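You operate a simulated robot arm through the tools that you are given. There is no shell and no other tool.

You run a simulated two-armed robot. Do the job below in one go: nothing can be reset, and whatever is moved stays where it is left.

TASK
Swap the sensor for the spare and set the gap to 6 mm.
Fine: the spare is on the sensor stand, the old one goes there; sensor screw tight again.

The check looks at the end state, three seconds after you hand in, the way a careful person would. Anything else that was tipped, shoved, dropped, spilled or broken makes it a failure.

THE ROBOT
Two 7-joint arms with two-finger parallel grippers on one trunk that stands fixed in place. Base frame: the origin is at the foot of the trunk, x ahead of it, y to its left, z up. Lengths are in mm, angles in degrees, forces in N, time in s.
The left shoulder is at [50, 209, 1196], the right one opposite. With the tool pointing down near the work surface each hand reaches from about 240 to 900 mm from the base axis, measured 20 degrees to its own side. Payload 4.4 kg a hand.
Tool frame (each hand has its own): the origin (TCP) lies between the finger pads and is the grasp point; the fingertips stand 23 mm ahead of it; z points along the fingers, y is the line along which they close. Largest opening 94 mm; finger width 38, thickness 10; the body of the gripper, 54 by 96 mm, starts 39 mm behind the TCP.
Orientation is that of the tool frame in the base frame, as a unit quaternion [w, x, y, z]. With the fingers straight down and closing along the base's y, the tool's x points along the base's -x, its y along +y and its z along -z.

THE INTERFACE
- The arms move only by the tool nudge_tool. It takes "left_plan", "right_plan" or both (then of equal length, played together; a hand with none holds still); each is a list of rows, each an object of numbers (a shift or turn left out is 0, a gripper value left out holds the last): "x", "y", "z": the shift along the base's x, y, z in units of 30 mm (1.0 is 30 mm); "ax", "ay", "az": the turn, a rotation vector about the base's x, y, z in units of 6 degrees (1.0 is 6 degrees); "fingers": the gripper command, from -1 (fully open) to 1 (shut), values between in proportion. In form: [{"x": .., "y": .., "z": .., "ax": .., "ay": .., "az": .., "fingers": ..}, ...]. A call has 1 to 20 rows; each row shifts and turns the commanded pose from where the row before left it. A call with a number of a shift or a turn outside -1 to 1 is refused whole. Rows are played at 5 a second. More than 50 mm and 8.6 degrees between two rows, or a gripper value outside its range, and nothing of the call is played. Where a pose cannot be reached the arm comes as near as it can. A force on the tool above 40 N (or 10 N above the force at the start of the call, whichever is more), or a blocked arm, ends the call early, and 0.2 s more pass. The fingers move at their own pace (about 108 mm/s each) and stop on an object; they squeeze with about 30 N. The grip force told is the motor's: it shows also when the fingers shut on nothing. Time passes only in rows, and 0.2 s behind the last, so rows that do not move let the fingers close. The reply holds the time, the measured pose of the TCP, the force on the tool along the base axes, the opening and the grip force, in the units named above and with some noise, with the torque about the TCP (base axes, N m) and any sound that the robot's microphone picked up, and new pictures: "show" is both (left out), scene, wrist or none (wrist: the cameras of the hands that moved).
- Cameras (640 x 400 px; columns grow to the right, rows downward): "scene" is now at [140.2, -57.7, 1383.3]; the picture's right is [-0.61, -0.79, 0.00], its down [-0.34, 0.26, -0.91] and it looks along [0.72, -0.55, -0.42] (base axes); focal length 293 px, centre (320, 200). "left" rides on the left gripper at [87, -16, -75] in its tool frame; the picture's right is [0.18, 0.98, 0.00], its down [-0.58, 0.11, -0.81] and it looks along [-0.79, 0.15, 0.59] (tool axes); focal length 243 px, centre (320, 200). "right" rides on the right gripper at [86, 16, -75] in its tool frame; the picture's right is [-0.18, 0.98, 0.00], its down [-0.58, -0.11, -0.81] and it looks along [-0.79, -0.15, 0.59] (tool axes); focal length 243 px, centre (320, 200). There is no depth. A picture from a camera that has moved, and an enlarged one, comes with that camera's place and axes in the base frame and with its lens.
- lift_body(by): slides the trunk up (or, below 0, down) by that many mm; the arms and the scene camera ride with it, the base frame stays. It gives what a move gives, with no picture.
- aim_head(pan, tilt): turns the head with the scene camera to pan (to the left, within 80 degrees either way) and tilt (down, from -29 to 69), counted from straight ahead of the robot. It gives what a move gives, and a new picture of the scene camera.
- enlarge(camera, box): a new picture of the part [left, top, right, bottom] of that camera's present view, enlarged. The clock stands still meanwhile.
- finish_job(): hands the job in; it is judged then, once.

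Nothing tells you positions but the pictures and the camera data. Unless the task says otherwise, let go and move clear before handing in.

The tools are called after ">>>" by a JSON object that holds its "name" and its "arguments". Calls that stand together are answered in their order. nudge_tool: Moves the arms, as the interface text tells. Its arguments: {"type":"object","properties":{"left_plan":{"type":"array"},"right_plan":{"type":"array"},"show":{"type":"string","enum":["both","scene","wrist","none"]}},"required":[]} The other tools are called the same way: lift_body (by) moves the trunk up or down; aim_head (pan, tilt) turns the head that bears the scene camera; enlarge (camera, box) takes an enlarged picture of a part of a camera's view; finish_job () hands the job in.

At the start:

```text
time_s: 0.0
left_position: [565.2, -34.5, 1259.5]
left_ee_rot: [-0.001, -0.001, 1.0, 0.001]
left_force: [0.6, 0.5, -0.2]
left_moment: [-0.04, 0.0, -0.01]
left_opening: 93.9
left_grip_force: 0.1
right_position: [327.3, -491.0, 1262.5]
right_ee_rot: [0.001, 0.0, 1.0, 0.0]
right_force: [-0.1, 0.2, -0.2]
right_moment: [-0.01, 0.02, 0.0]
right_opening: 94.0
right_grip_force: 0.0
trunk travel left (down, up): [-275.0, 288.0]
head pan, tilt (commanded): [-37.4, 25.0]
```

scene: 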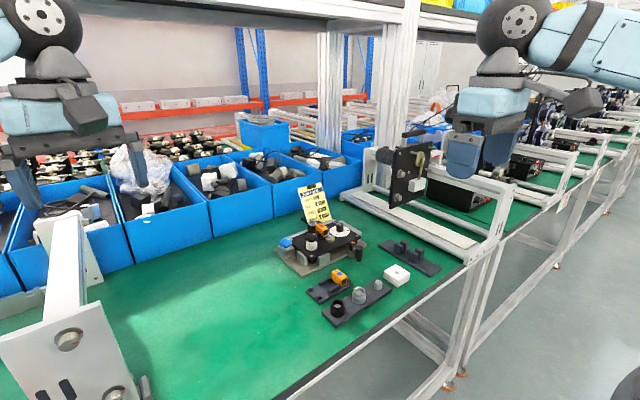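
right: 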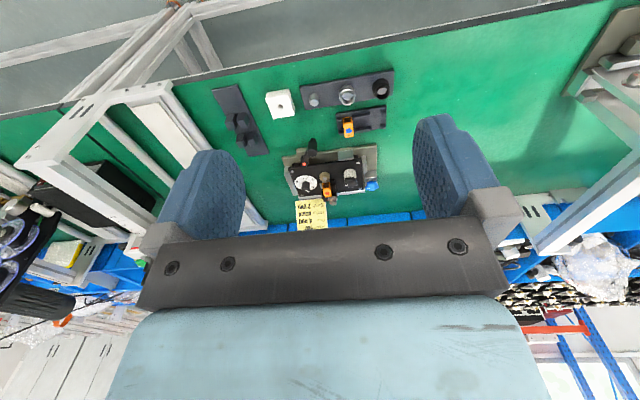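
left: 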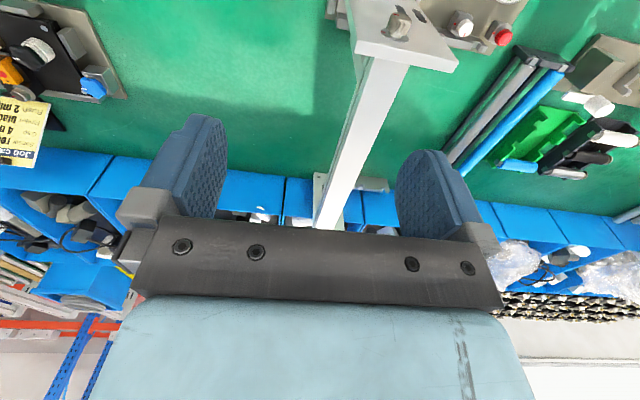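

I see a bench with a small fixture (black plate, sensor, dial, job card), a sensor stand with an orange spare, a stand with round gauges and a white block. I'll enlarge the pictures to understand the fixture before moving anything.

>>> {"name": "enlarge", "arguments": {"camera": "scene", "box": [260, 170, 420, 270]}}

>>> {"name": "enlarge", "arguments": {"camera": "scene", "box": [290, 230, 450, 330]}}

>>> {"name": "enlarge", "arguments": {"camera": "right", "box": [260, 130, 400, 240]}}

>>> {"name": "enlarge", "arguments": {"camera": "right", "box": [200, 60, 400, 160]}}

```text
4.00 times, centred on (340, 220) of scene
camera zoom: at [140.2, -57.7, 1383.3], right [-0.61, -0.79, 0.0], down [-0.34, 0.26, -0.91], along [0.72, -0.55, -0.42], focal length 1172 px, centre (240, 120)
```

zoom: 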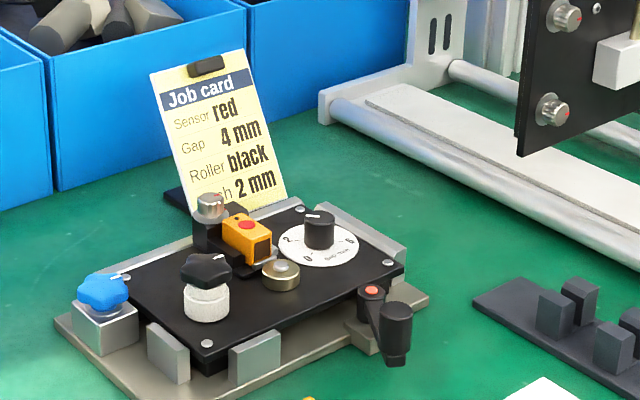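

```text
4.00 times, centred on (370, 280) of scene
camera zoom: at [140.2, -57.7, 1383.3], right [-0.61, -0.79, 0.0], down [-0.34, 0.26, -0.91], along [0.72, -0.55, -0.42], focal length 1172 px, centre (120, -120)
```

zoom: 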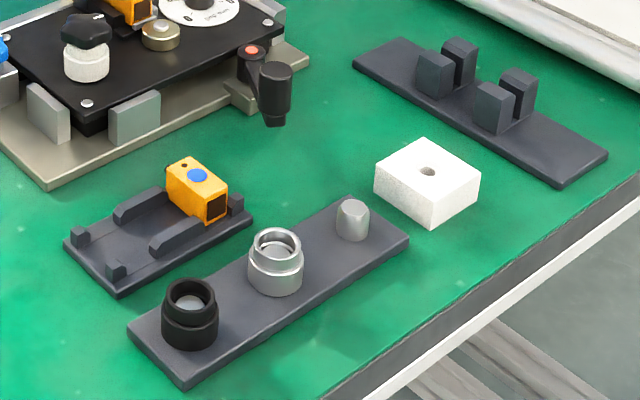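

```text
3.64 times, centred on (330, 185) of right
camera zoom: at [239.1, -474.2, 1337.7], right [0.18, 0.98, 0.0], down [0.58, -0.11, 0.81], along [0.79, -0.15, -0.59], focal length 882 px, centre (284, 254)
```

zoom: 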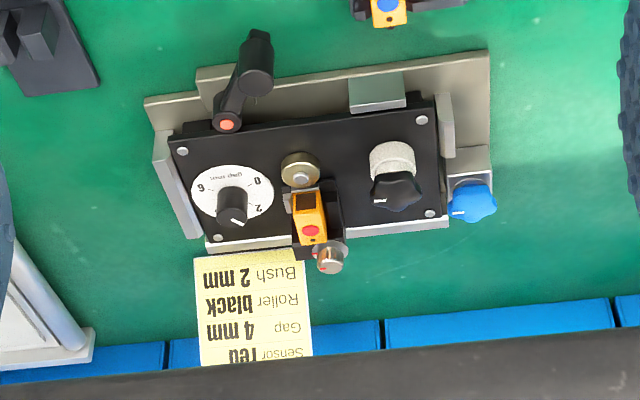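

```text
3.20 times, centred on (300, 110) of right
camera zoom: at [239.1, -474.2, 1337.7], right [0.18, 0.98, 0.0], down [0.58, -0.11, 0.81], along [0.79, -0.15, -0.59], focal length 776 px, centre (384, 488)
```

zoom: 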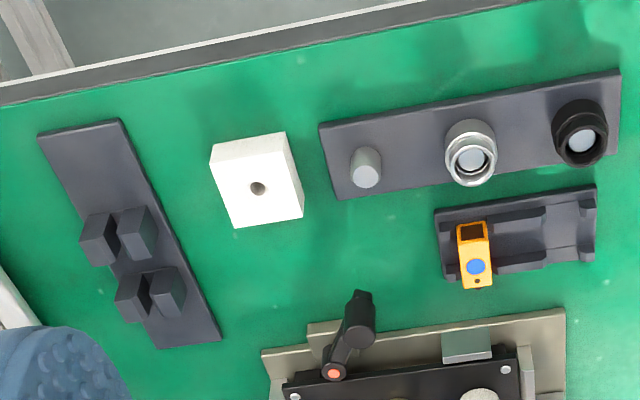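

The spare (blue dot) sits on the stand at about (602, -476, 877). The fitted sensor (red dot) is at about (784, -557, 911), with its screw behind it, and the gap dial is near (767, -617, 890). I'll bring the right hand closer, well above everything, for a better look.

>>> {"name": "nudge_tool", "arguments": {"right_plan": [{"x": 0.96, "y": -0.12, "z": -0.6}, {"x": 0.96, "y": -0.12, "z": -0.6}, {"x": 0.96, "y": -0.12, "z": -0.6}, {"x": 0.96, "y": -0.12, "z": -0.6}, {"x": 0.96, "y": -0.12, "z": -0.6}, {"x": 0.96, "y": -0.12, "z": -0.6}, {"x": 0.96, "y": -0.12, "z": -0.6}, {"x": 0.96, "y": -0.12, "z": -0.6}, {"x": 0.96, "y": -0.12, "z": -0.6}, {"x": 0.96, "y": -0.12, "z": -0.6}, {"x": 0.96, "y": -0.12, "z": -0.6}, {"x": 0.96, "y": -0.12, "z": -0.6}]}}

>>> {"name": "aim_head", "arguments": {"pan": -36, "tilt": 30}}

```text
time_s: 2.6
left_position: [564.6, -34.3, 1259.7]
left_ee_rot: [-0.001, -0.001, 1.0, 0.0]
left_force: [-0.6, 0.0, 0.2]
left_moment: [0.02, 0.02, 0.03]
left_opening: 93.6
left_grip_force: 0.1
right_position: [674.7, -533.2, 1047.0]
right_ee_rot: [0.0, -0.001, 1.0, -0.001]
right_force: [0.0, -0.6, 0.3]
right_moment: [0.0, 0.01, 0.04]
right_opening: 94.1
right_grip_force: 0.1
trunk travel left (down, up): [-275.0, 288.0]
head pan, tilt (commanded): [-37.4, 25.0]
camera scene: at [141.6, -57.7, 1383.1], right [-0.61, -0.79, 0.0], down [-0.34, 0.26, -0.91], along [0.72, -0.55, -0.42], focal length 293 px, centre (320, 200)
camera right: at [587.7, -516.9, 1121.9], right [0.18, 0.98, 0.0], down [0.58, -0.11, 0.81], along [0.79, -0.15, -0.59], focal length 243 px, centre (320, 200)
```

scene: 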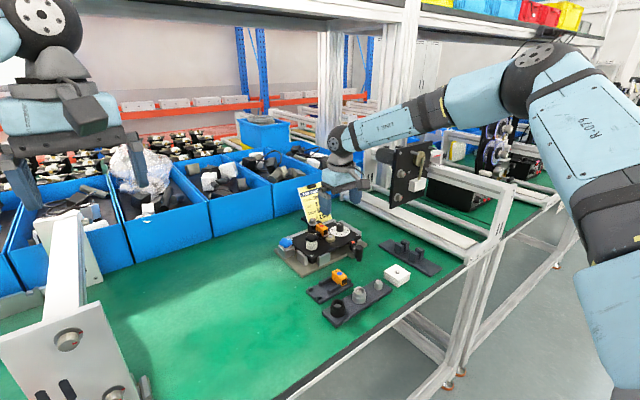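
right: 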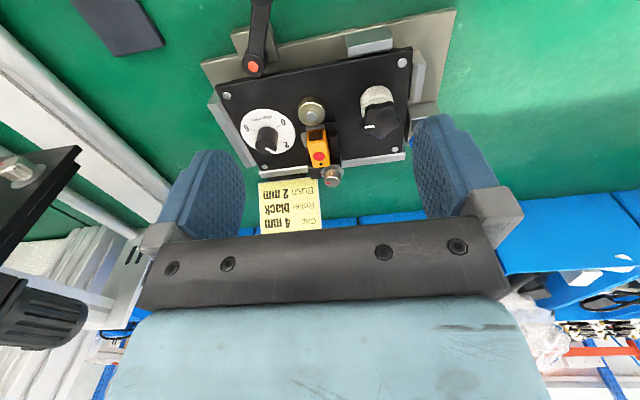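

```text
time_s: 3.3
left_position: [563.5, -35.0, 1259.7]
left_ee_rot: [0.001, -0.001, 1.0, 0.0]
left_force: [-0.4, -0.1, -0.2]
left_moment: [0.03, 0.0, -0.03]
left_opening: 94.0
left_grip_force: 0.1
right_position: [672.5, -533.8, 1047.8]
right_ee_rot: [0.001, -0.001, 1.0, 0.0]
right_force: [-0.7, -0.4, -0.2]
right_moment: [-0.02, 0.0, 0.02]
right_opening: 94.3
right_grip_force: 0.0
trunk travel left (down, up): [-275.0, 288.0]
head pan, tilt (commanded): [-36.0, 30.0]
camera scene: at [139.8, -54.9, 1375.4], right [-0.59, -0.81, 0.0], down [-0.4, 0.29, -0.87], along [0.7, -0.51, -0.5], focal length 293 px, centre (320, 200)
```

scene: 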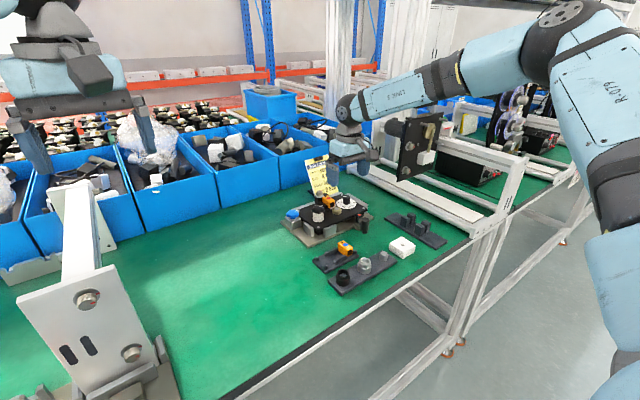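

The fixture is in view now. I'll enlarge the wrist view and the scene view for details of the dial, screw and sensor.

>>> {"name": "enlarge", "arguments": {"camera": "right", "box": [220, 90, 360, 190]}}

>>> {"name": "enlarge", "arguments": {"camera": "right", "box": [200, 0, 440, 150]}}

>>> {"name": "enlarge", "arguments": {"camera": "scene", "box": [280, 150, 380, 250]}}

>>> {"name": "enlarge", "arguments": {"camera": "scene", "box": [320, 100, 480, 200]}}

```text
4.00 times, centred on (290, 140) of right
camera zoom: at [585.8, -516.7, 1123.3], right [0.18, 0.98, 0.0], down [0.58, -0.11, 0.81], along [0.79, -0.15, -0.59], focal length 970 px, centre (440, 440)
```

zoom: 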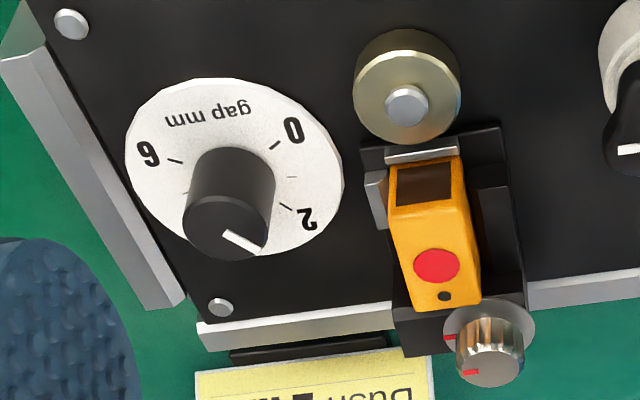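

```text
2.67 times, centred on (320, 75) of right
camera zoom: at [585.8, -516.7, 1123.3], right [0.18, 0.98, 0.0], down [0.58, -0.11, 0.81], along [0.79, -0.15, -0.59], focal length 647 px, centre (320, 533)
```

zoom: 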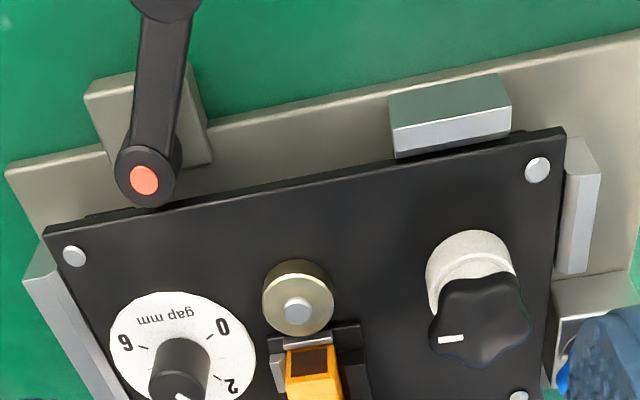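

```text
4.00 times, centred on (330, 200) of scene
camera zoom: at [139.8, -54.9, 1375.4], right [-0.59, -0.81, 0.0], down [-0.4, 0.29, -0.87], along [0.7, -0.51, -0.5], focal length 1172 px, centre (280, 200)
```

zoom: 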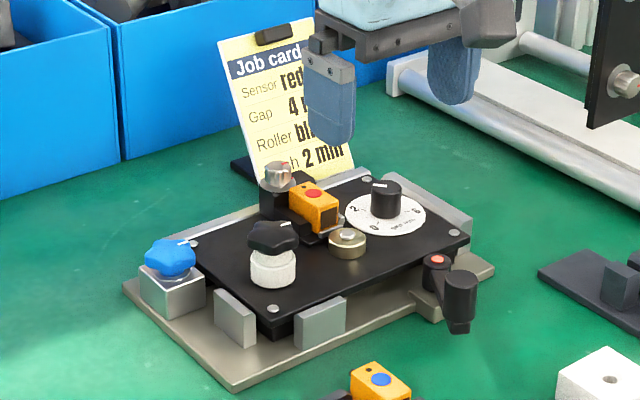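

```text
4.00 times, centred on (400, 150) of scene
camera zoom: at [139.8, -54.9, 1375.4], right [-0.59, -0.81, 0.0], down [-0.4, 0.29, -0.87], along [0.7, -0.51, -0.5], focal length 1172 px, centre (0, 400)
```

zoom: 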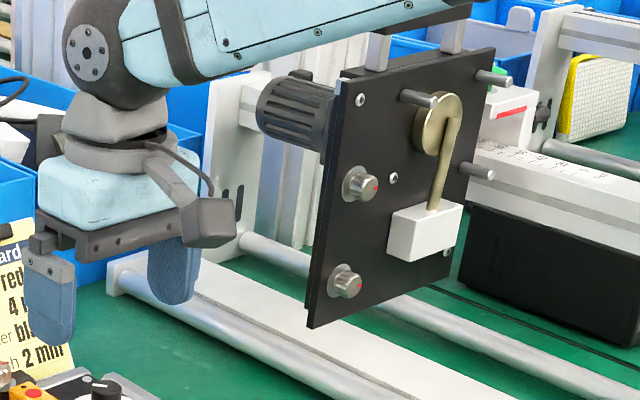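

The gap dial reads 2 now, and the marks run clockwise from 0 through 2 to 6. The sensor screw has red alignment marks that line up. Next I'll look at the sensor stand from closer.

>>> {"name": "nudge_tool", "arguments": {"right_plan": [{"x": -0.9, "y": 0.5, "z": -0.2}, {"x": -0.9, "y": 0.5, "z": -0.2}, {"x": -0.9, "y": 0.5, "z": -0.2}, {"x": -0.9, "y": 0.5, "z": -0.2}, {"x": -0.9, "y": 0.5, "z": -0.2}, {"x": -0.7, "y": 0.3, "z": -0.2}], "show": "wrist"}}

>>> {"name": "enlarge", "arguments": {"camera": "right", "box": [220, 50, 420, 180]}}

```text
time_s: 4.7
left_position: [564.3, -36.0, 1260.5]
left_ee_rot: [-0.001, -0.001, 1.0, -0.001]
left_force: [-0.1, 0.4, -0.3]
left_moment: [-0.01, 0.0, 0.01]
left_opening: 94.2
left_grip_force: 0.1
right_position: [516.7, -446.2, 1012.5]
right_ee_rot: [0.0, 0.0, 1.0, -0.001]
right_force: [0.3, 0.2, -0.1]
right_moment: [-0.02, -0.03, -0.01]
right_opening: 94.0
right_grip_force: 0.0
trunk travel left (down, up): [-275.0, 288.0]
head pan, tilt (commanded): [-36.0, 30.0]
camera right: at [428.8, -429.9, 1086.8], right [0.18, 0.98, 0.0], down [0.58, -0.11, 0.81], along [0.79, -0.15, -0.59], focal length 243 px, centre (320, 200)
```

right: 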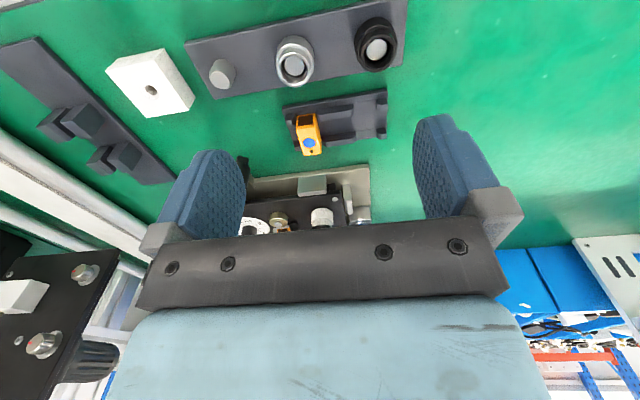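

```text
3.08 times, centred on (320, 115) of right
camera zoom: at [428.8, -429.9, 1086.8], right [0.18, 0.98, 0.0], down [0.58, -0.11, 0.81], along [0.79, -0.15, -0.59], focal length 746 px, centre (320, 462)
```

zoom: 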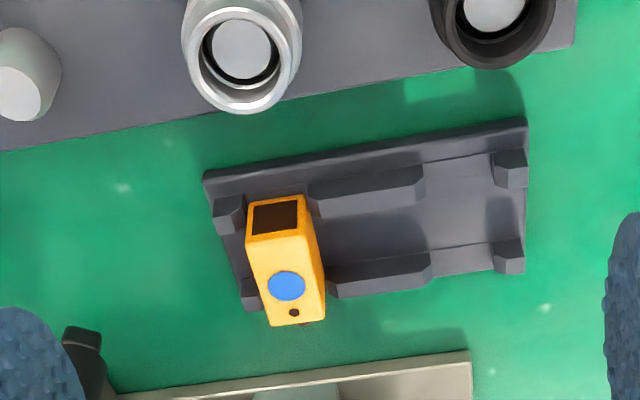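

The stand is square to the base axes. The spare is in its right-hand slot at about (600, -475, top 877), and the left-hand slot near (600, -411) is empty. Now I'll take a close look at the fitted sensor and its screw from above.

>>> {"name": "nudge_tool", "arguments": {"right_plan": [{"x": 0.95, "y": -0.47, "z": 0.0}, {"x": 0.95, "y": -0.47, "z": 0.0}, {"x": 0.95, "y": -0.47, "z": 0.0}, {"x": 0.95, "y": -0.47, "z": 0.0}, {"x": 0.95, "y": -0.47, "z": 0.0}, {"x": 0.95, "y": -0.47, "z": 0.0}, {"x": 0.95, "y": -0.47, "z": -0.2}, {"x": 0.95, "y": -0.47, "z": -0.2}], "show": "wrist"}}

>>> {"name": "enlarge", "arguments": {"camera": "right", "box": [260, 50, 420, 150]}}

>>> {"name": "enlarge", "arguments": {"camera": "right", "box": [160, 0, 320, 100]}}

```text
time_s: 6.5
left_position: [563.7, -34.2, 1261.0]
left_ee_rot: [0.001, -0.001, 1.0, 0.0]
left_force: [-1.1, -0.7, 0.1]
left_moment: [-0.05, 0.0, -0.01]
left_opening: 94.2
left_grip_force: 0.1
right_position: [710.5, -544.4, 1009.0]
right_ee_rot: [0.002, 0.001, 1.0, -0.002]
right_force: [0.7, -0.1, 0.3]
right_moment: [0.0, 0.0, -0.01]
right_opening: 93.6
right_grip_force: 0.1
right hand out of reach, approached as far as the arm can: row 7, 8
trunk travel left (down, up): [-275.0, 288.0]
head pan, tilt (commanded): [-36.0, 30.0]
camera right: at [623.5, -526.8, 1083.0], right [0.19, 0.98, 0.0], down [0.58, -0.11, 0.81], along [0.79, -0.15, -0.59], focal length 243 px, centre (320, 200)
```

right: 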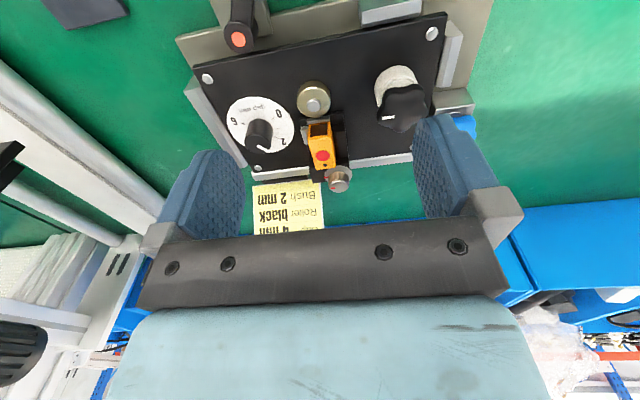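

```text
4.00 times, centred on (340, 100) of right
camera zoom: at [623.5, -526.8, 1083.0], right [0.19, 0.98, 0.0], down [0.58, -0.11, 0.81], along [0.79, -0.15, -0.59], focal length 970 px, centre (240, 600)
```

zoom: 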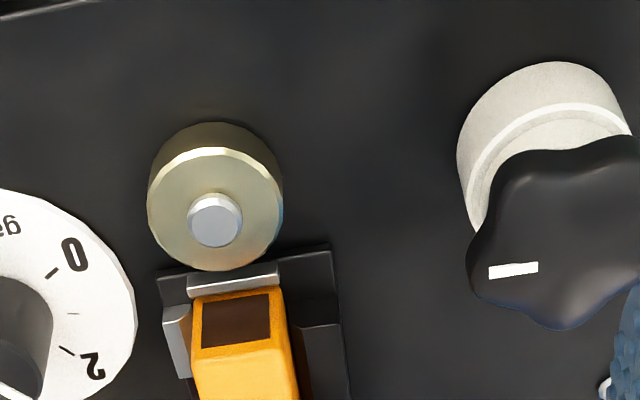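

```text
4.00 times, centred on (240, 50) of right
camera zoom: at [623.5, -526.8, 1083.0], right [0.19, 0.98, 0.0], down [0.58, -0.11, 0.81], along [0.79, -0.15, -0.59], focal length 970 px, centre (640, 800)
```

zoom: 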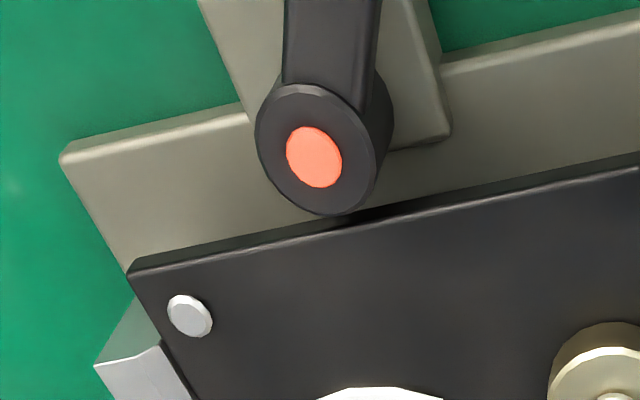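

At this height the arm runs out of reach about 75 mm short of the sensor, with the forearm nearly level. Raising the trunk so the arm slopes down should extend the reach, so I'll lift and try again.

>>> {"name": "lift_body", "arguments": {"by": 150}}

```text
time_s: 8.2
left_position: [564.5, -35.3, 1409.7]
left_ee_rot: [0.0, -0.001, 1.0, 0.001]
left_force: [0.2, 0.2, -0.6]
left_moment: [0.04, -0.01, -0.04]
left_opening: 94.2
left_grip_force: 0.1
right_position: [711.1, -545.4, 1157.8]
right_ee_rot: [0.001, 0.002, 1.0, -0.001]
right_force: [-0.2, -0.4, 0.2]
right_moment: [0.0, -0.03, 0.0]
right_opening: 94.0
right_grip_force: 0.1
trunk travel left (down, up): [-425.0, 138.0]
head pan, tilt (commanded): [-36.0, 30.0]
```

The trunk went up 150 mm. Now I'll lower the hand to about z 1010 and move it forward towards the sensor.

>>> {"name": "nudge_tool", "arguments": {"right_plan": [{"z": -1}, {"z": -1}, {"z": -1}, {"z": -1, "x": 0.4}, {"z": -0.6, "x": 0.4}, {"x": 0.4}, {"x": 0.4}], "show": "both"}}

```text
time_s: 9.8
left_position: [564.6, -34.7, 1409.8]
left_ee_rot: [0.0, -0.001, 1.0, 0.001]
left_force: [0.1, 0.1, 0.7]
left_moment: [0.04, 0.02, -0.01]
left_opening: 93.9
left_grip_force: 0.1
right_position: [690.9, -509.3, 1064.2]
right_ee_rot: [0.002, 0.002, 1.0, -0.003]
right_force: [0.3, 0.4, 0.0]
right_moment: [0.02, 0.01, -0.02]
right_opening: 94.0
right_grip_force: 0.1
right hand out of reach, approached as far as the arm can: row 1, 2, 3, 4, 5, 6, 7
trunk travel left (down, up): [-425.0, 138.0]
head pan, tilt (commanded): [-36.0, 30.0]
camera scene: at [140.3, -54.6, 1525.3], right [-0.59, -0.81, 0.0], down [-0.4, 0.29, -0.87], along [0.7, -0.51, -0.5], focal length 293 px, centre (320, 200)
camera right: at [602.8, -491.4, 1139.3], right [0.19, 0.98, 0.0], down [0.58, -0.11, 0.81], along [0.79, -0.15, -0.59], focal length 243 px, centre (320, 200)
```

scene: 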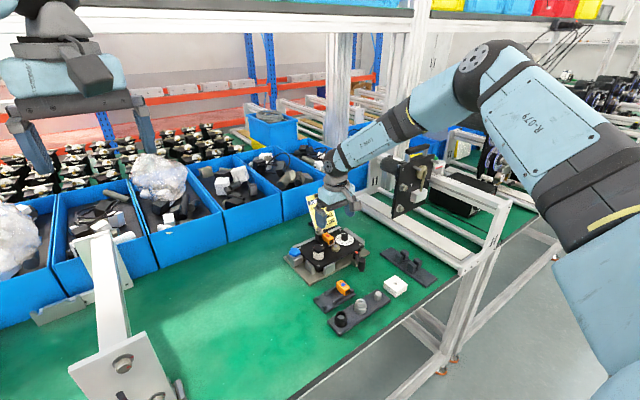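
right: 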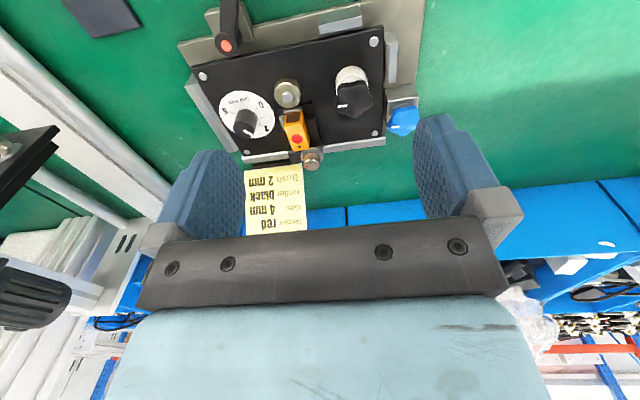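

Lifting gave no extra reach: the hand stopped about 763 mm from the shoulder in both tries. I'll check how the commanded pose behaves and probe what limits the arm, staying high and clear.

>>> {"name": "nudge_tool", "arguments": {"right_plan": [{"x": -1.0}, {"x": -1.0}, {"x": -1.0}], "show": "none"}}

```text
time_s: 10.6
left_position: [563.1, -35.5, 1409.2]
left_ee_rot: [0.001, -0.001, 1.0, 0.0]
left_force: [0.3, 0.3, 0.1]
left_moment: [0.01, -0.01, 0.0]
left_opening: 94.1
left_grip_force: 0.1
right_position: [596.9, -508.5, 1064.5]
right_ee_rot: [0.002, 0.002, 1.0, -0.001]
right_force: [-1.1, -0.1, -0.4]
right_moment: [0.0, 0.02, -0.01]
right_opening: 94.0
right_grip_force: 0.0
trunk travel left (down, up): [-425.0, 138.0]
head pan, tilt (commanded): [-36.0, 30.0]
```

The command restarts from the reached pose each call. I'll probe the reach in a more forward direction, over clear bench at this height, to learn the limit.

>>> {"name": "nudge_tool", "arguments": {"right_plan": [{"y": 1.0}, {"y": 1.0}, {"y": 1.0}, {"y": 1.0}, {"y": 1.0}, {"y": 1.0}, {"x": 1.0}, {"x": 1.0}, {"x": 1.0}, {"x": 1.0}, {"x": 1.0}, {"x": 1.0}, {"x": 1.0}], "show": "scene"}}

```text
time_s: 13.4
left_position: [565.1, -34.7, 1409.6]
left_ee_rot: [0.0, -0.002, 1.0, 0.0]
left_force: [0.4, -0.3, 0.5]
left_moment: [0.0, 0.0, -0.02]
left_opening: 93.9
left_grip_force: 0.0
right_position: [716.7, -376.0, 1128.3]
right_ee_rot: [0.002, 0.0, 1.0, -0.001]
right_force: [0.1, -0.1, 0.2]
right_moment: [-0.04, 0.0, -0.01]
right_opening: 94.1
right_grip_force: 0.0
right hand out of reach, approached as far as the arm can: row 8, 9, 10, 11, 12, 13
trunk travel left (down, up): [-425.0, 138.0]
head pan, tilt (commanded): [-36.0, 30.0]
camera scene: at [140.4, -55.1, 1525.3], right [-0.59, -0.81, 0.0], down [-0.4, 0.29, -0.87], along [0.7, -0.51, -0.5], focal length 293 px, centre (320, 200)
```

scene: 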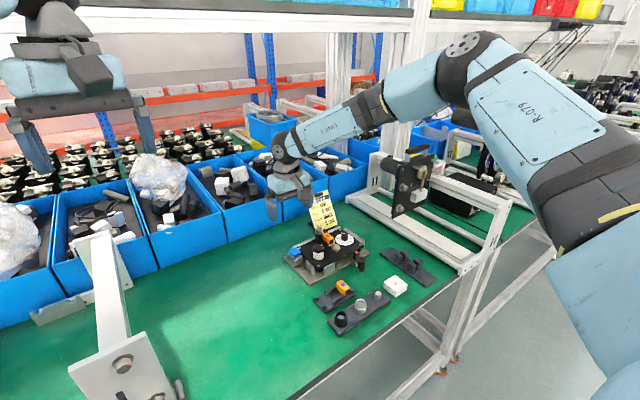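

Reach seems better when the hand is higher relative to the shoulder, so a lower trunk should help. I'll pull the hand back and up, then lower the trunk.

>>> {"name": "nudge_tool", "arguments": {"right_plan": [{"x": -1.0, "z": 1.0}, {"x": -1.0, "z": 1.0}, {"x": -1.0, "z": 1.0}, {"x": -1.0, "z": 1.0}, {"x": -1.0, "z": 1.0}], "show": "none"}}

>>> {"name": "lift_body", "arguments": {"by": -250}}

```text
time_s: 14.6
left_position: [561.4, -35.1, 1411.7]
left_ee_rot: [0.002, -0.001, 1.0, 0.0]
left_force: [0.1, 1.0, 0.6]
left_moment: [0.05, -0.01, 0.02]
left_opening: 94.0
left_grip_force: 0.2
right_position: [562.4, -373.0, 1280.1]
right_ee_rot: [0.002, 0.003, 1.0, 0.0]
right_force: [-0.3, -0.7, -1.1]
right_moment: [-0.05, -0.05, -0.02]
right_opening: 93.6
right_grip_force: 0.0
trunk travel left (down, up): [-425.0, 138.0]
head pan, tilt (commanded): [-36.0, 30.0]
```

```text
time_s: 17.2
left_position: [564.2, -34.8, 1160.6]
left_ee_rot: [0.0, -0.001, 1.0, 0.0]
left_force: [-0.2, -0.8, -0.5]
left_moment: [0.0, 0.01, 0.0]
left_opening: 93.9
left_grip_force: 0.0
right_position: [564.2, -374.2, 1029.5]
right_ee_rot: [0.002, 0.001, 1.0, -0.001]
right_force: [-0.2, 0.6, -0.7]
right_moment: [0.04, 0.04, -0.02]
right_opening: 94.0
right_grip_force: 0.1
trunk travel left (down, up): [-175.0, 388.0]
head pan, tilt (commanded): [-36.0, 30.0]
```

Trunk is now 100 mm below its start height. I'll probe forward towards the sensor at z about 1030.

>>> {"name": "nudge_tool", "arguments": {"right_plan": [{"x": 0.8, "y": -0.92}, {"x": 0.8, "y": -0.92}, {"x": 0.8, "y": -0.92}, {"x": 0.8, "y": -0.92}, {"x": 0.8, "y": -0.92}, {"x": 0.8, "y": -0.92}, {"x": 0.8}, {"x": 0.8}, {"x": 0.8}], "show": "scene"}}

```text
time_s: 19.2
left_position: [564.9, -36.0, 1159.8]
left_ee_rot: [0.0, -0.001, 1.0, 0.0]
left_force: [-0.3, 0.0, -0.2]
left_moment: [-0.02, 0.01, -0.03]
left_opening: 94.1
left_grip_force: 0.1
right_position: [752.5, -519.7, 1032.0]
right_ee_rot: [0.002, 0.004, 1.0, -0.002]
right_force: [-0.1, 0.2, -0.6]
right_moment: [-0.01, -0.01, -0.04]
right_opening: 94.2
right_grip_force: 0.1
right hand out of reach, approached as far as the arm can: row 8, 9
trunk travel left (down, up): [-175.0, 388.0]
head pan, tilt (commanded): [-36.0, 30.0]
camera scene: at [140.7, -54.7, 1275.2], right [-0.59, -0.81, 0.0], down [-0.4, 0.29, -0.87], along [0.7, -0.51, -0.5], focal length 293 px, centre (320, 200)
```

scene: 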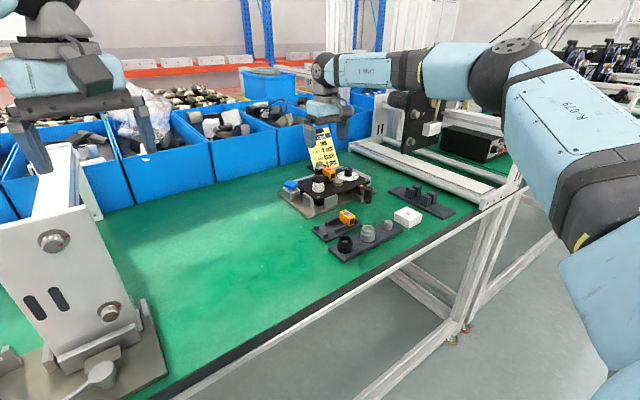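

With the lower trunk the hand got to (752, -520), about 914 mm from the base axis, which is near the stated limit for tool-down. The sensor is at about 962 mm, so I'll tilt the fingers forward about the base y axis to gain reach, still high above the fixture.

>>> {"name": "nudge_tool", "arguments": {"right_plan": [{"x": -0.5, "ay": -1}, {"ay": -1}, {"ay": -1}, {"ay": -1}, {"y": -0.6, "x": 0.6}, {"y": -0.6, "x": 0.6}, {"x": 0.5}], "show": "both"}}

```text
time_s: 20.8
left_position: [564.9, -34.9, 1159.5]
left_ee_rot: [0.001, -0.001, 1.0, -0.001]
left_force: [-0.2, 0.5, -0.3]
left_moment: [0.01, -0.01, 0.0]
left_opening: 94.0
left_grip_force: 0.0
right_position: [788.0, -554.5, 1029.9]
right_ee_rot: [0.208, 0.002, 0.978, -0.002]
right_force: [-0.3, -0.2, 0.2]
right_moment: [-0.02, 0.02, 0.0]
right_opening: 94.0
right_grip_force: 0.0
trunk travel left (down, up): [-175.0, 388.0]
head pan, tilt (commanded): [-36.0, 30.0]
camera scene: at [140.9, -55.2, 1275.2], right [-0.59, -0.81, 0.0], down [-0.41, 0.29, -0.87], along [0.7, -0.51, -0.5], focal length 293 px, centre (320, 200)
camera right: at [678.2, -537.3, 1063.1], right [0.17, 0.98, 0.07], down [0.2, -0.11, 0.97], along [0.96, -0.15, -0.22], focal length 243 px, centre (320, 200)
```

scene: 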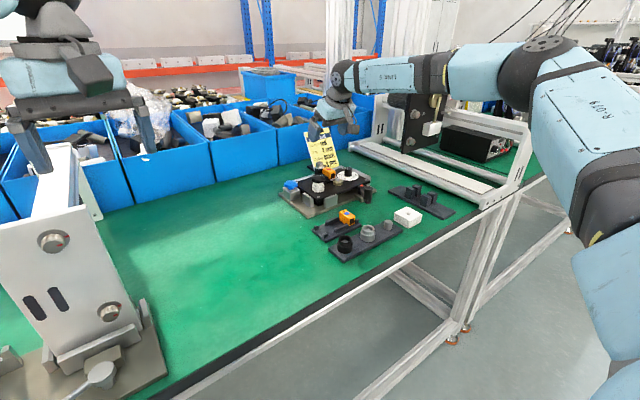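
right: 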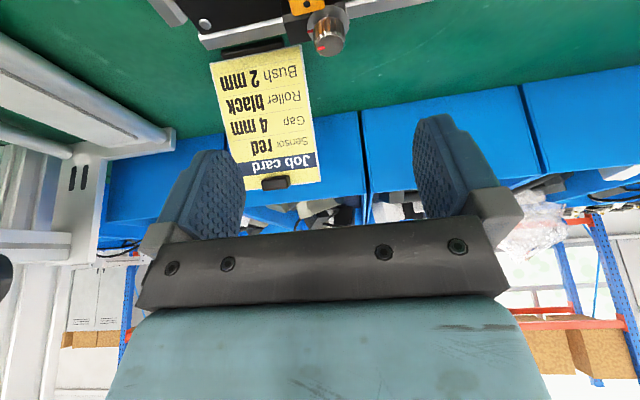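

Tilting by 24° lets the hand reach over the sensor at z 1030. I'll enlarge the views to measure the screw, sensor and job card accurately.

>>> {"name": "enlarge", "arguments": {"camera": "scene", "box": [270, 120, 390, 220]}}

>>> {"name": "enlarge", "arguments": {"camera": "right", "box": [240, 0, 400, 100]}}

```text
4.00 times, centred on (330, 170) of scene
camera zoom: at [140.9, -55.2, 1275.2], right [-0.59, -0.81, 0.0], down [-0.41, 0.29, -0.87], along [0.7, -0.51, -0.5], focal length 1172 px, centre (280, 320)
```

zoom: 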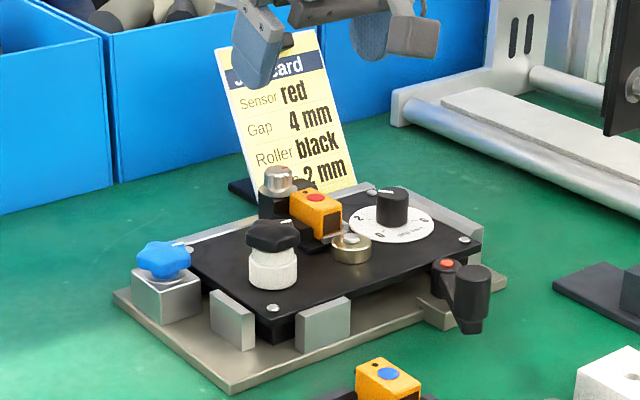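

```text
4.00 times, centred on (320, 50) of right
camera zoom: at [678.2, -537.3, 1063.1], right [0.17, 0.98, 0.07], down [0.2, -0.11, 0.97], along [0.96, -0.15, -0.22], focal length 970 px, centre (320, 800)
```

zoom: 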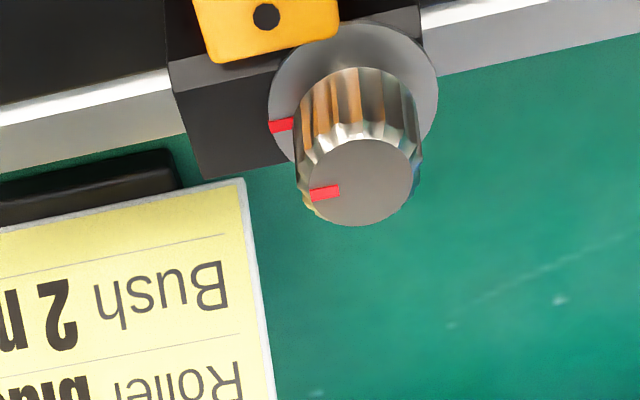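

The screw knob's top centre is at about (813, -544, 927), roughly 19 mm across and standing on a washer at z about 911, level with the sensor top. Its red mark lines up with the one on the washer. The job card leans back behind it, clear of the hand. I'll yaw the tilted tool over the screw to check the reach for turning.

>>> {"name": "nudge_tool", "arguments": {"right_plan": [{"az": -1, "x": 0.093, "y": 0.039, "z": -0.15}, {"az": -1, "x": 0.093, "y": 0.039, "z": -0.15}, {"az": -1, "x": 0.093, "y": 0.039, "z": -0.15}, {"az": -1, "x": 0.093, "y": 0.039, "z": -0.15}, {"az": -1, "x": 0.093, "y": 0.039, "z": -0.15}, {"az": -1, "x": 0.093, "y": 0.039, "z": -0.15}, {"az": -1, "x": 0.093, "y": 0.039, "z": -0.15}, {"az": -1, "x": 0.093, "y": 0.039, "z": -0.15}, {"az": -1, "x": 0.093, "y": 0.039, "z": -0.15}], "show": "both"}}

```text
time_s: 22.8
left_position: [564.4, -35.6, 1159.3]
left_ee_rot: [-0.001, -0.001, 1.0, 0.0]
left_force: [0.6, 0.2, 0.6]
left_moment: [0.02, -0.01, 0.01]
left_opening: 94.2
left_grip_force: 0.0
right_position: [814.6, -543.4, 988.1]
right_ee_rot: [0.185, 0.446, 0.87, -0.095]
right_force: [0.5, 0.2, -0.1]
right_moment: [-0.01, 0.01, 0.0]
right_opening: 94.2
right_grip_force: 0.1
trunk travel left (down, up): [-175.0, 388.0]
head pan, tilt (commanded): [-36.0, 30.0]
camera scene: at [140.6, -55.2, 1275.3], right [-0.59, -0.81, 0.0], down [-0.4, 0.29, -0.87], along [0.7, -0.51, -0.5], focal length 293 px, centre (320, 200)
camera right: at [762.4, -444.9, 1021.5], right [0.9, 0.44, 0.07], down [0.03, -0.23, 0.97], along [0.44, -0.87, -0.22], focal length 243 px, centre (320, 200)
```

scene: 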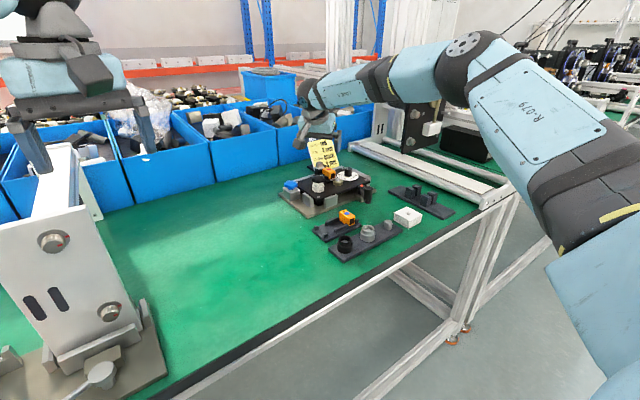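
right: 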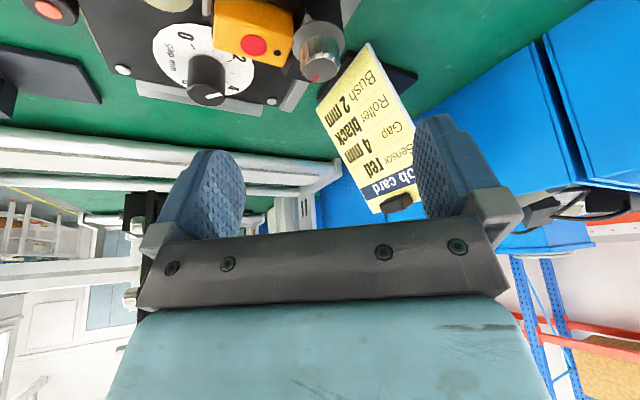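

The hand reaches over the screw with the yaw at -54°. I'll enlarge this view for a second measurement of the screw, sensor and dial.

>>> {"name": "enlarge", "arguments": {"camera": "right", "box": [200, 0, 360, 100]}}

>>> {"name": "enlarge", "arguments": {"camera": "right", "box": [120, 0, 280, 110]}}

```text
4.00 times, centred on (280, 50) of right
camera zoom: at [762.4, -444.9, 1021.5], right [0.9, 0.44, 0.07], down [0.03, -0.23, 0.97], along [0.44, -0.87, -0.22], focal length 970 px, centre (480, 800)
```

zoom: 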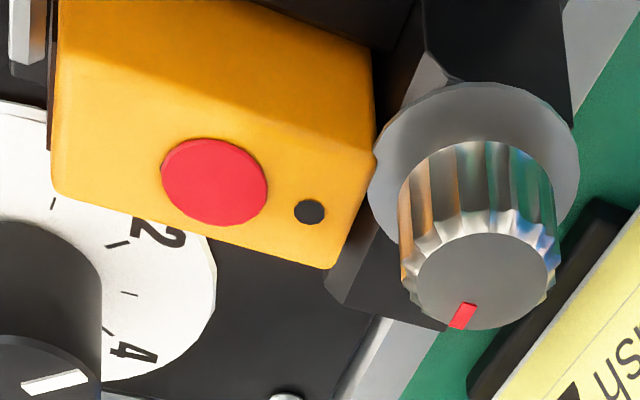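

```text
3.64 times, centred on (200, 55) of right
camera zoom: at [762.4, -444.9, 1021.5], right [0.9, 0.44, 0.07], down [0.03, -0.23, 0.97], along [0.44, -0.87, -0.22], focal length 882 px, centre (756, 727)
```

zoom: 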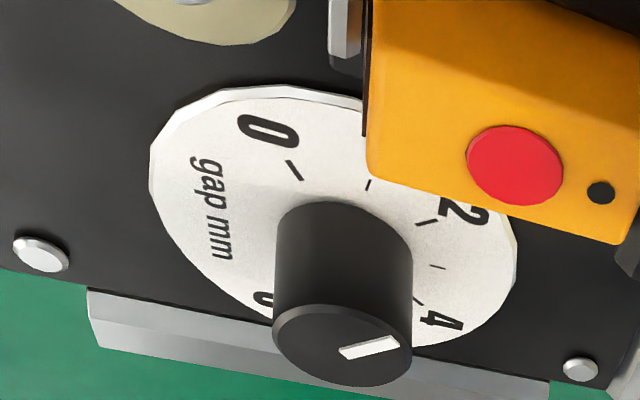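

From several views the screw knob sits at about (819, -544), top z 923 and washer z about 905. The sensor top is at z 909. I'll narrow the fingers to about 40 mm, shift onto the screw axis and come down to just above it.

>>> {"name": "nudge_tool", "arguments": {"right_plan": [{"fingers": 0.15, "x": 0.2, "y": -0.05}, {"z": -0.3}, {"z": -0.4}, {"z": -0.4}, {}], "show": "both"}}

>>> {"name": "enlarge", "arguments": {"camera": "right", "box": [220, 40, 420, 240]}}

>>> {"name": "enlarge", "arguments": {"camera": "scene", "box": [270, 120, 370, 220]}}

```text
time_s: 24.0
left_position: [563.9, -35.6, 1160.4]
left_ee_rot: [-0.001, -0.001, 1.0, 0.0]
left_force: [0.8, -1.0, 0.4]
left_moment: [0.02, 0.01, -0.01]
left_opening: 94.0
left_grip_force: 0.0
right_position: [805.1, -544.9, 958.7]
right_ee_rot: [0.187, 0.446, 0.87, -0.097]
right_force: [0.0, 0.9, -0.5]
right_moment: [0.03, 0.02, 0.0]
right_opening: 40.0
right_grip_force: 0.1
right hand out of reach, approached as far as the arm can: row 1, 3
trunk travel left (down, up): [-175.0, 388.0]
head pan, tilt (commanded): [-36.0, 30.0]
camera scene: at [140.1, -54.8, 1275.4], right [-0.59, -0.81, 0.0], down [-0.4, 0.29, -0.87], along [0.7, -0.51, -0.5], focal length 293 px, centre (320, 200)
camera right: at [753.8, -445.5, 991.6], right [0.9, 0.44, 0.07], down [0.03, -0.23, 0.97], along [0.44, -0.87, -0.22], focal length 243 px, centre (320, 200)
```

scene: 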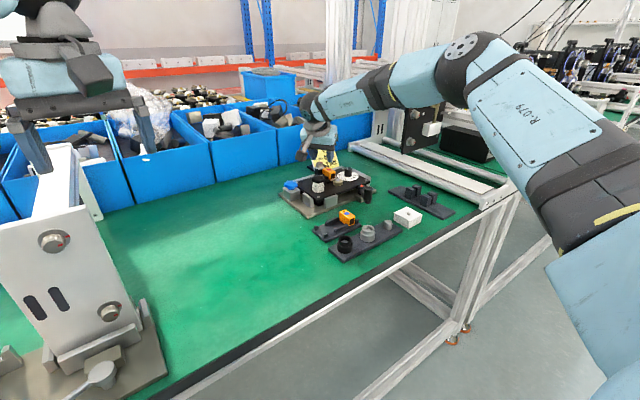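
right: 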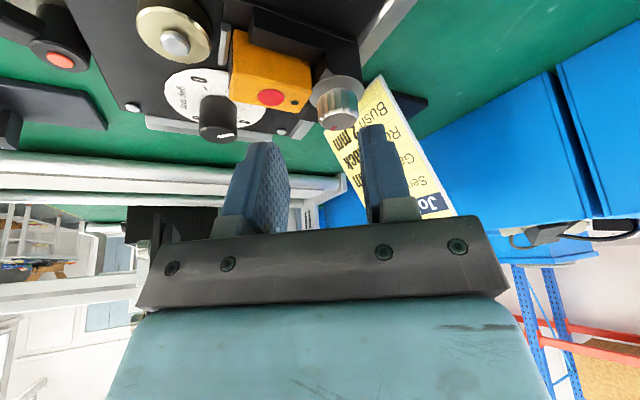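

```text
2.00 times, centred on (320, 140) of right
camera zoom: at [753.8, -445.5, 991.6], right [0.9, 0.44, 0.07], down [0.03, -0.23, 0.97], along [0.44, -0.87, -0.22], focal length 485 px, centre (320, 320)
```

zoom: 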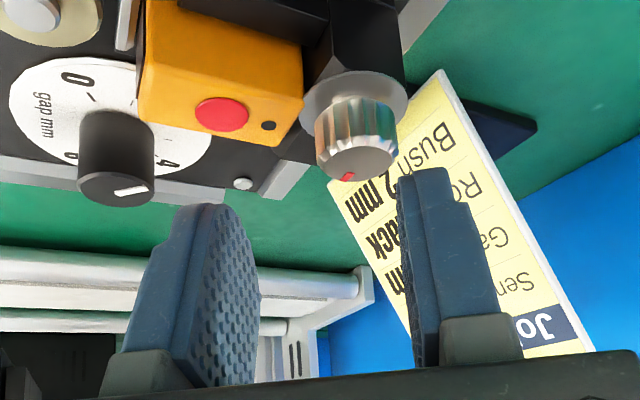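

```text
4.00 times, centred on (320, 170) of scene
camera zoom: at [140.1, -54.8, 1275.4], right [-0.59, -0.81, 0.0], down [-0.4, 0.29, -0.87], along [0.7, -0.51, -0.5], focal length 1172 px, centre (320, 320)
```

zoom: 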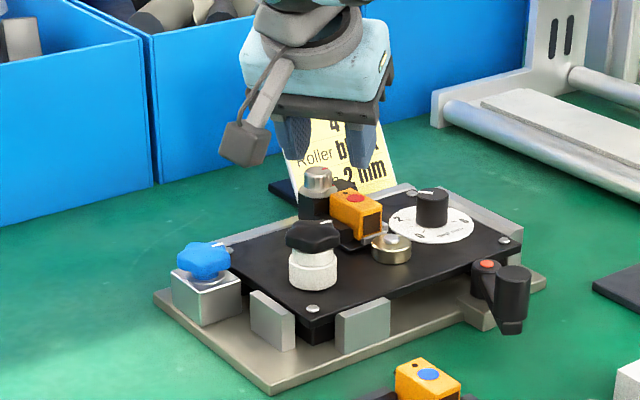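

The screw is just out of reach at this height, so a lower trunk is needed. Before lowering, I'll check what is under the left hand, since it comes down with the trunk.

>>> {"name": "enlarge", "arguments": {"camera": "scene", "box": [0, 60, 240, 320]}}

>>> {"name": "enlarge", "arguments": {"camera": "left", "box": [0, 0, 640, 400]}}

```text
1.54 times, centred on (120, 190) of scene
camera zoom: at [140.1, -54.8, 1275.4], right [-0.59, -0.81, 0.0], down [-0.4, 0.29, -0.87], along [0.7, -0.51, -0.5], focal length 451 px, centre (628, 215)
```

zoom: 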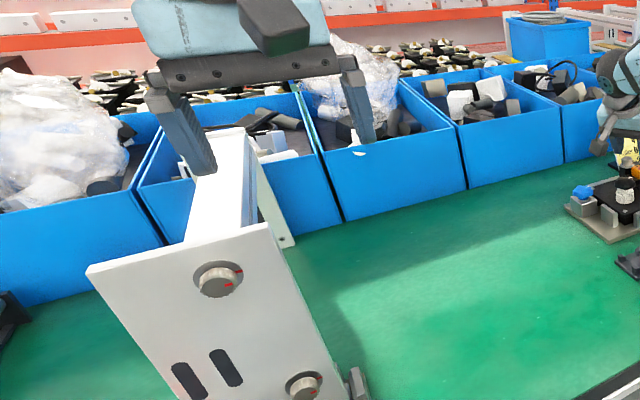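

```text
1.00 times, centred on (320, 200) of left (not enlarged: the box is as wide or as high as the picture)
camera zoom: at [476.7, -51.4, 1233.8], right [-0.19, 0.98, 0.0], down [0.58, 0.11, 0.81], along [0.79, 0.15, -0.59], focal length 243 px, centre (320, 200)
```

zoom: 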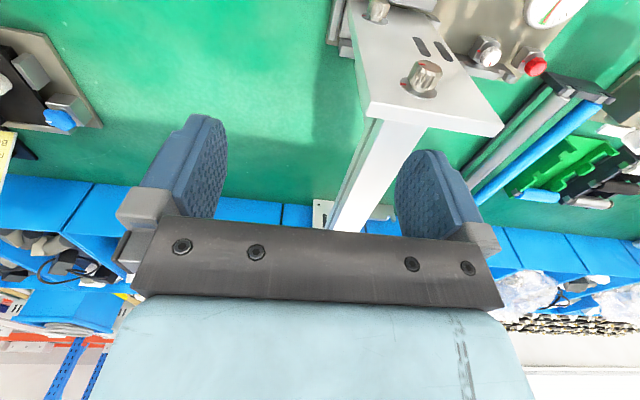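

That matters: the white fixture's top corner is at about (568, -3, 1086), right under the left hand. I'll raise and retract the left hand and pull the right hand up and back. Only then will I lower the trunk.

>>> {"name": "nudge_tool", "arguments": {"left_plan": [{"z": 1.0}, {"z": 1.0, "x": -0.5}, {"z": 1.0, "x": -1}, {"z": 1.0, "x": -1}, {"z": 1.0, "x": -1}], "right_plan": [{"z": 0.8, "x": -0.2}, {"z": 0.8, "x": -0.4}, {"z": 0.8, "x": -0.4}, {"z": 0.8, "x": -0.4}, {"z": 0.8, "x": -0.4}], "show": "none"}}

>>> {"name": "lift_body", "arguments": {"by": -110}}

```text
time_s: 25.2
left_position: [456.6, -33.8, 1312.3]
left_ee_rot: [0.001, -0.001, 1.0, -0.001]
left_force: [-0.3, 0.1, 1.1]
left_moment: [0.01, -0.04, -0.01]
left_opening: 93.9
left_grip_force: 0.0
right_position: [751.5, -542.7, 1080.9]
right_ee_rot: [0.185, 0.446, 0.87, -0.095]
right_force: [-0.5, -0.1, 0.3]
right_moment: [-0.02, 0.03, 0.02]
right_opening: 39.8
right_grip_force: 0.0
trunk travel left (down, up): [-175.0, 388.0]
head pan, tilt (commanded): [-36.0, 30.0]
```

```text
time_s: 26.6
left_position: [460.3, -33.7, 1200.7]
left_ee_rot: [0.0, 0.0, 1.0, 0.0]
left_force: [-0.4, -0.4, 0.1]
left_moment: [0.02, 0.01, 0.03]
left_opening: 94.1
left_grip_force: 0.0
right_position: [754.2, -542.6, 967.9]
right_ee_rot: [0.186, 0.445, 0.871, -0.096]
right_force: [-1.1, 0.3, -0.2]
right_moment: [0.01, 0.01, -0.01]
right_opening: 39.9
right_grip_force: 0.1
trunk travel left (down, up): [-65.0, 498.0]
head pan, tilt (commanded): [-36.0, 30.0]
```

The trunk is down to its new height and all hands are clear. Now I'll move the right hand over the screw axis again at about z 962.

>>> {"name": "nudge_tool", "arguments": {"right_plan": [{"x": 0.54}, {"x": 0.54}, {"x": 0.54}, {"x": 0.54, "y": -0.05, "z": -0.2}, {}], "show": "both"}}

>>> {"name": "enlarge", "arguments": {"camera": "right", "box": [220, 40, 420, 240]}}

>>> {"name": "enlarge", "arguments": {"camera": "scene", "box": [270, 80, 370, 180]}}

```text
time_s: 27.8
left_position: [460.2, -34.4, 1200.5]
left_ee_rot: [0.0, -0.001, 1.0, -0.001]
left_force: [0.3, 0.2, -0.5]
left_moment: [0.03, -0.01, -0.05]
left_opening: 94.0
left_grip_force: 0.1
right_position: [818.5, -545.1, 963.6]
right_ee_rot: [0.186, 0.445, 0.871, -0.096]
right_force: [-0.2, 0.0, 0.0]
right_moment: [0.04, -0.01, 0.01]
right_opening: 40.1
right_grip_force: 0.0
trunk travel left (down, up): [-65.0, 498.0]
head pan, tilt (commanded): [-36.0, 30.0]
camera scene: at [139.8, -54.6, 1165.5], right [-0.59, -0.81, 0.0], down [-0.4, 0.29, -0.87], along [0.7, -0.51, -0.5], focal length 293 px, centre (320, 200)
camera right: at [766.2, -445.3, 994.8], right [0.9, 0.44, 0.07], down [0.03, -0.23, 0.97], along [0.44, -0.87, -0.21], focal length 243 px, centre (320, 200)
```

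scene: 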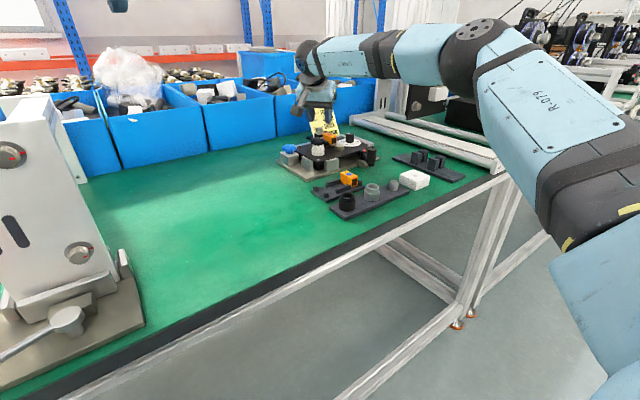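
right: 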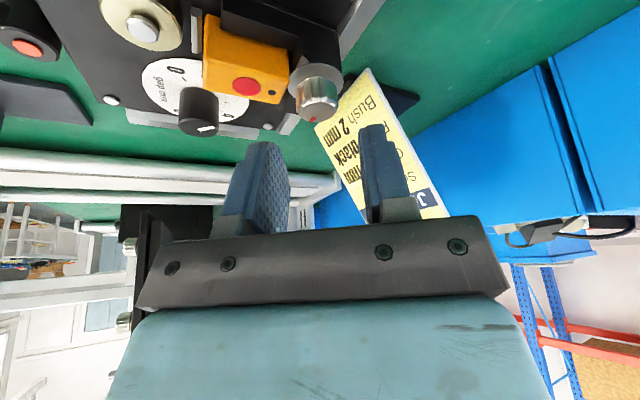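

```text
2.00 times, centred on (320, 140) of right
camera zoom: at [766.2, -445.3, 994.8], right [0.9, 0.44, 0.07], down [0.03, -0.23, 0.97], along [0.44, -0.87, -0.21], focal length 485 px, centre (320, 320)
```

zoom: 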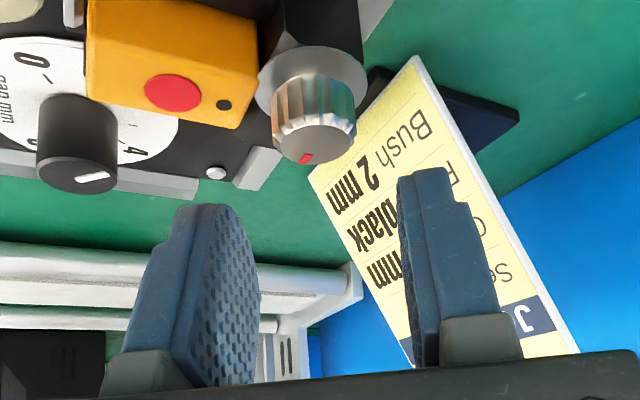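

```text
4.00 times, centred on (320, 130) of scene
camera zoom: at [139.8, -54.6, 1165.5], right [-0.59, -0.81, 0.0], down [-0.4, 0.29, -0.87], along [0.7, -0.51, -0.5], focal length 1172 px, centre (320, 480)
```

zoom: 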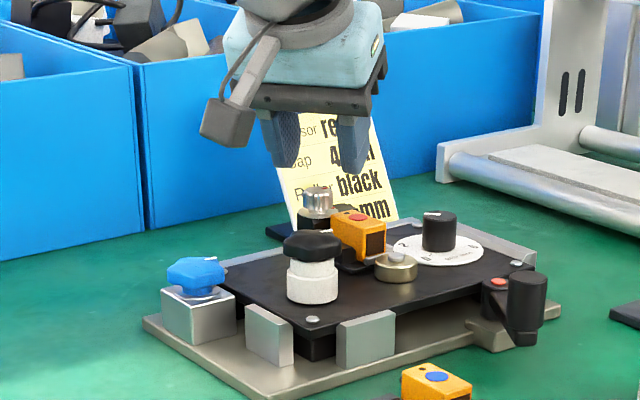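

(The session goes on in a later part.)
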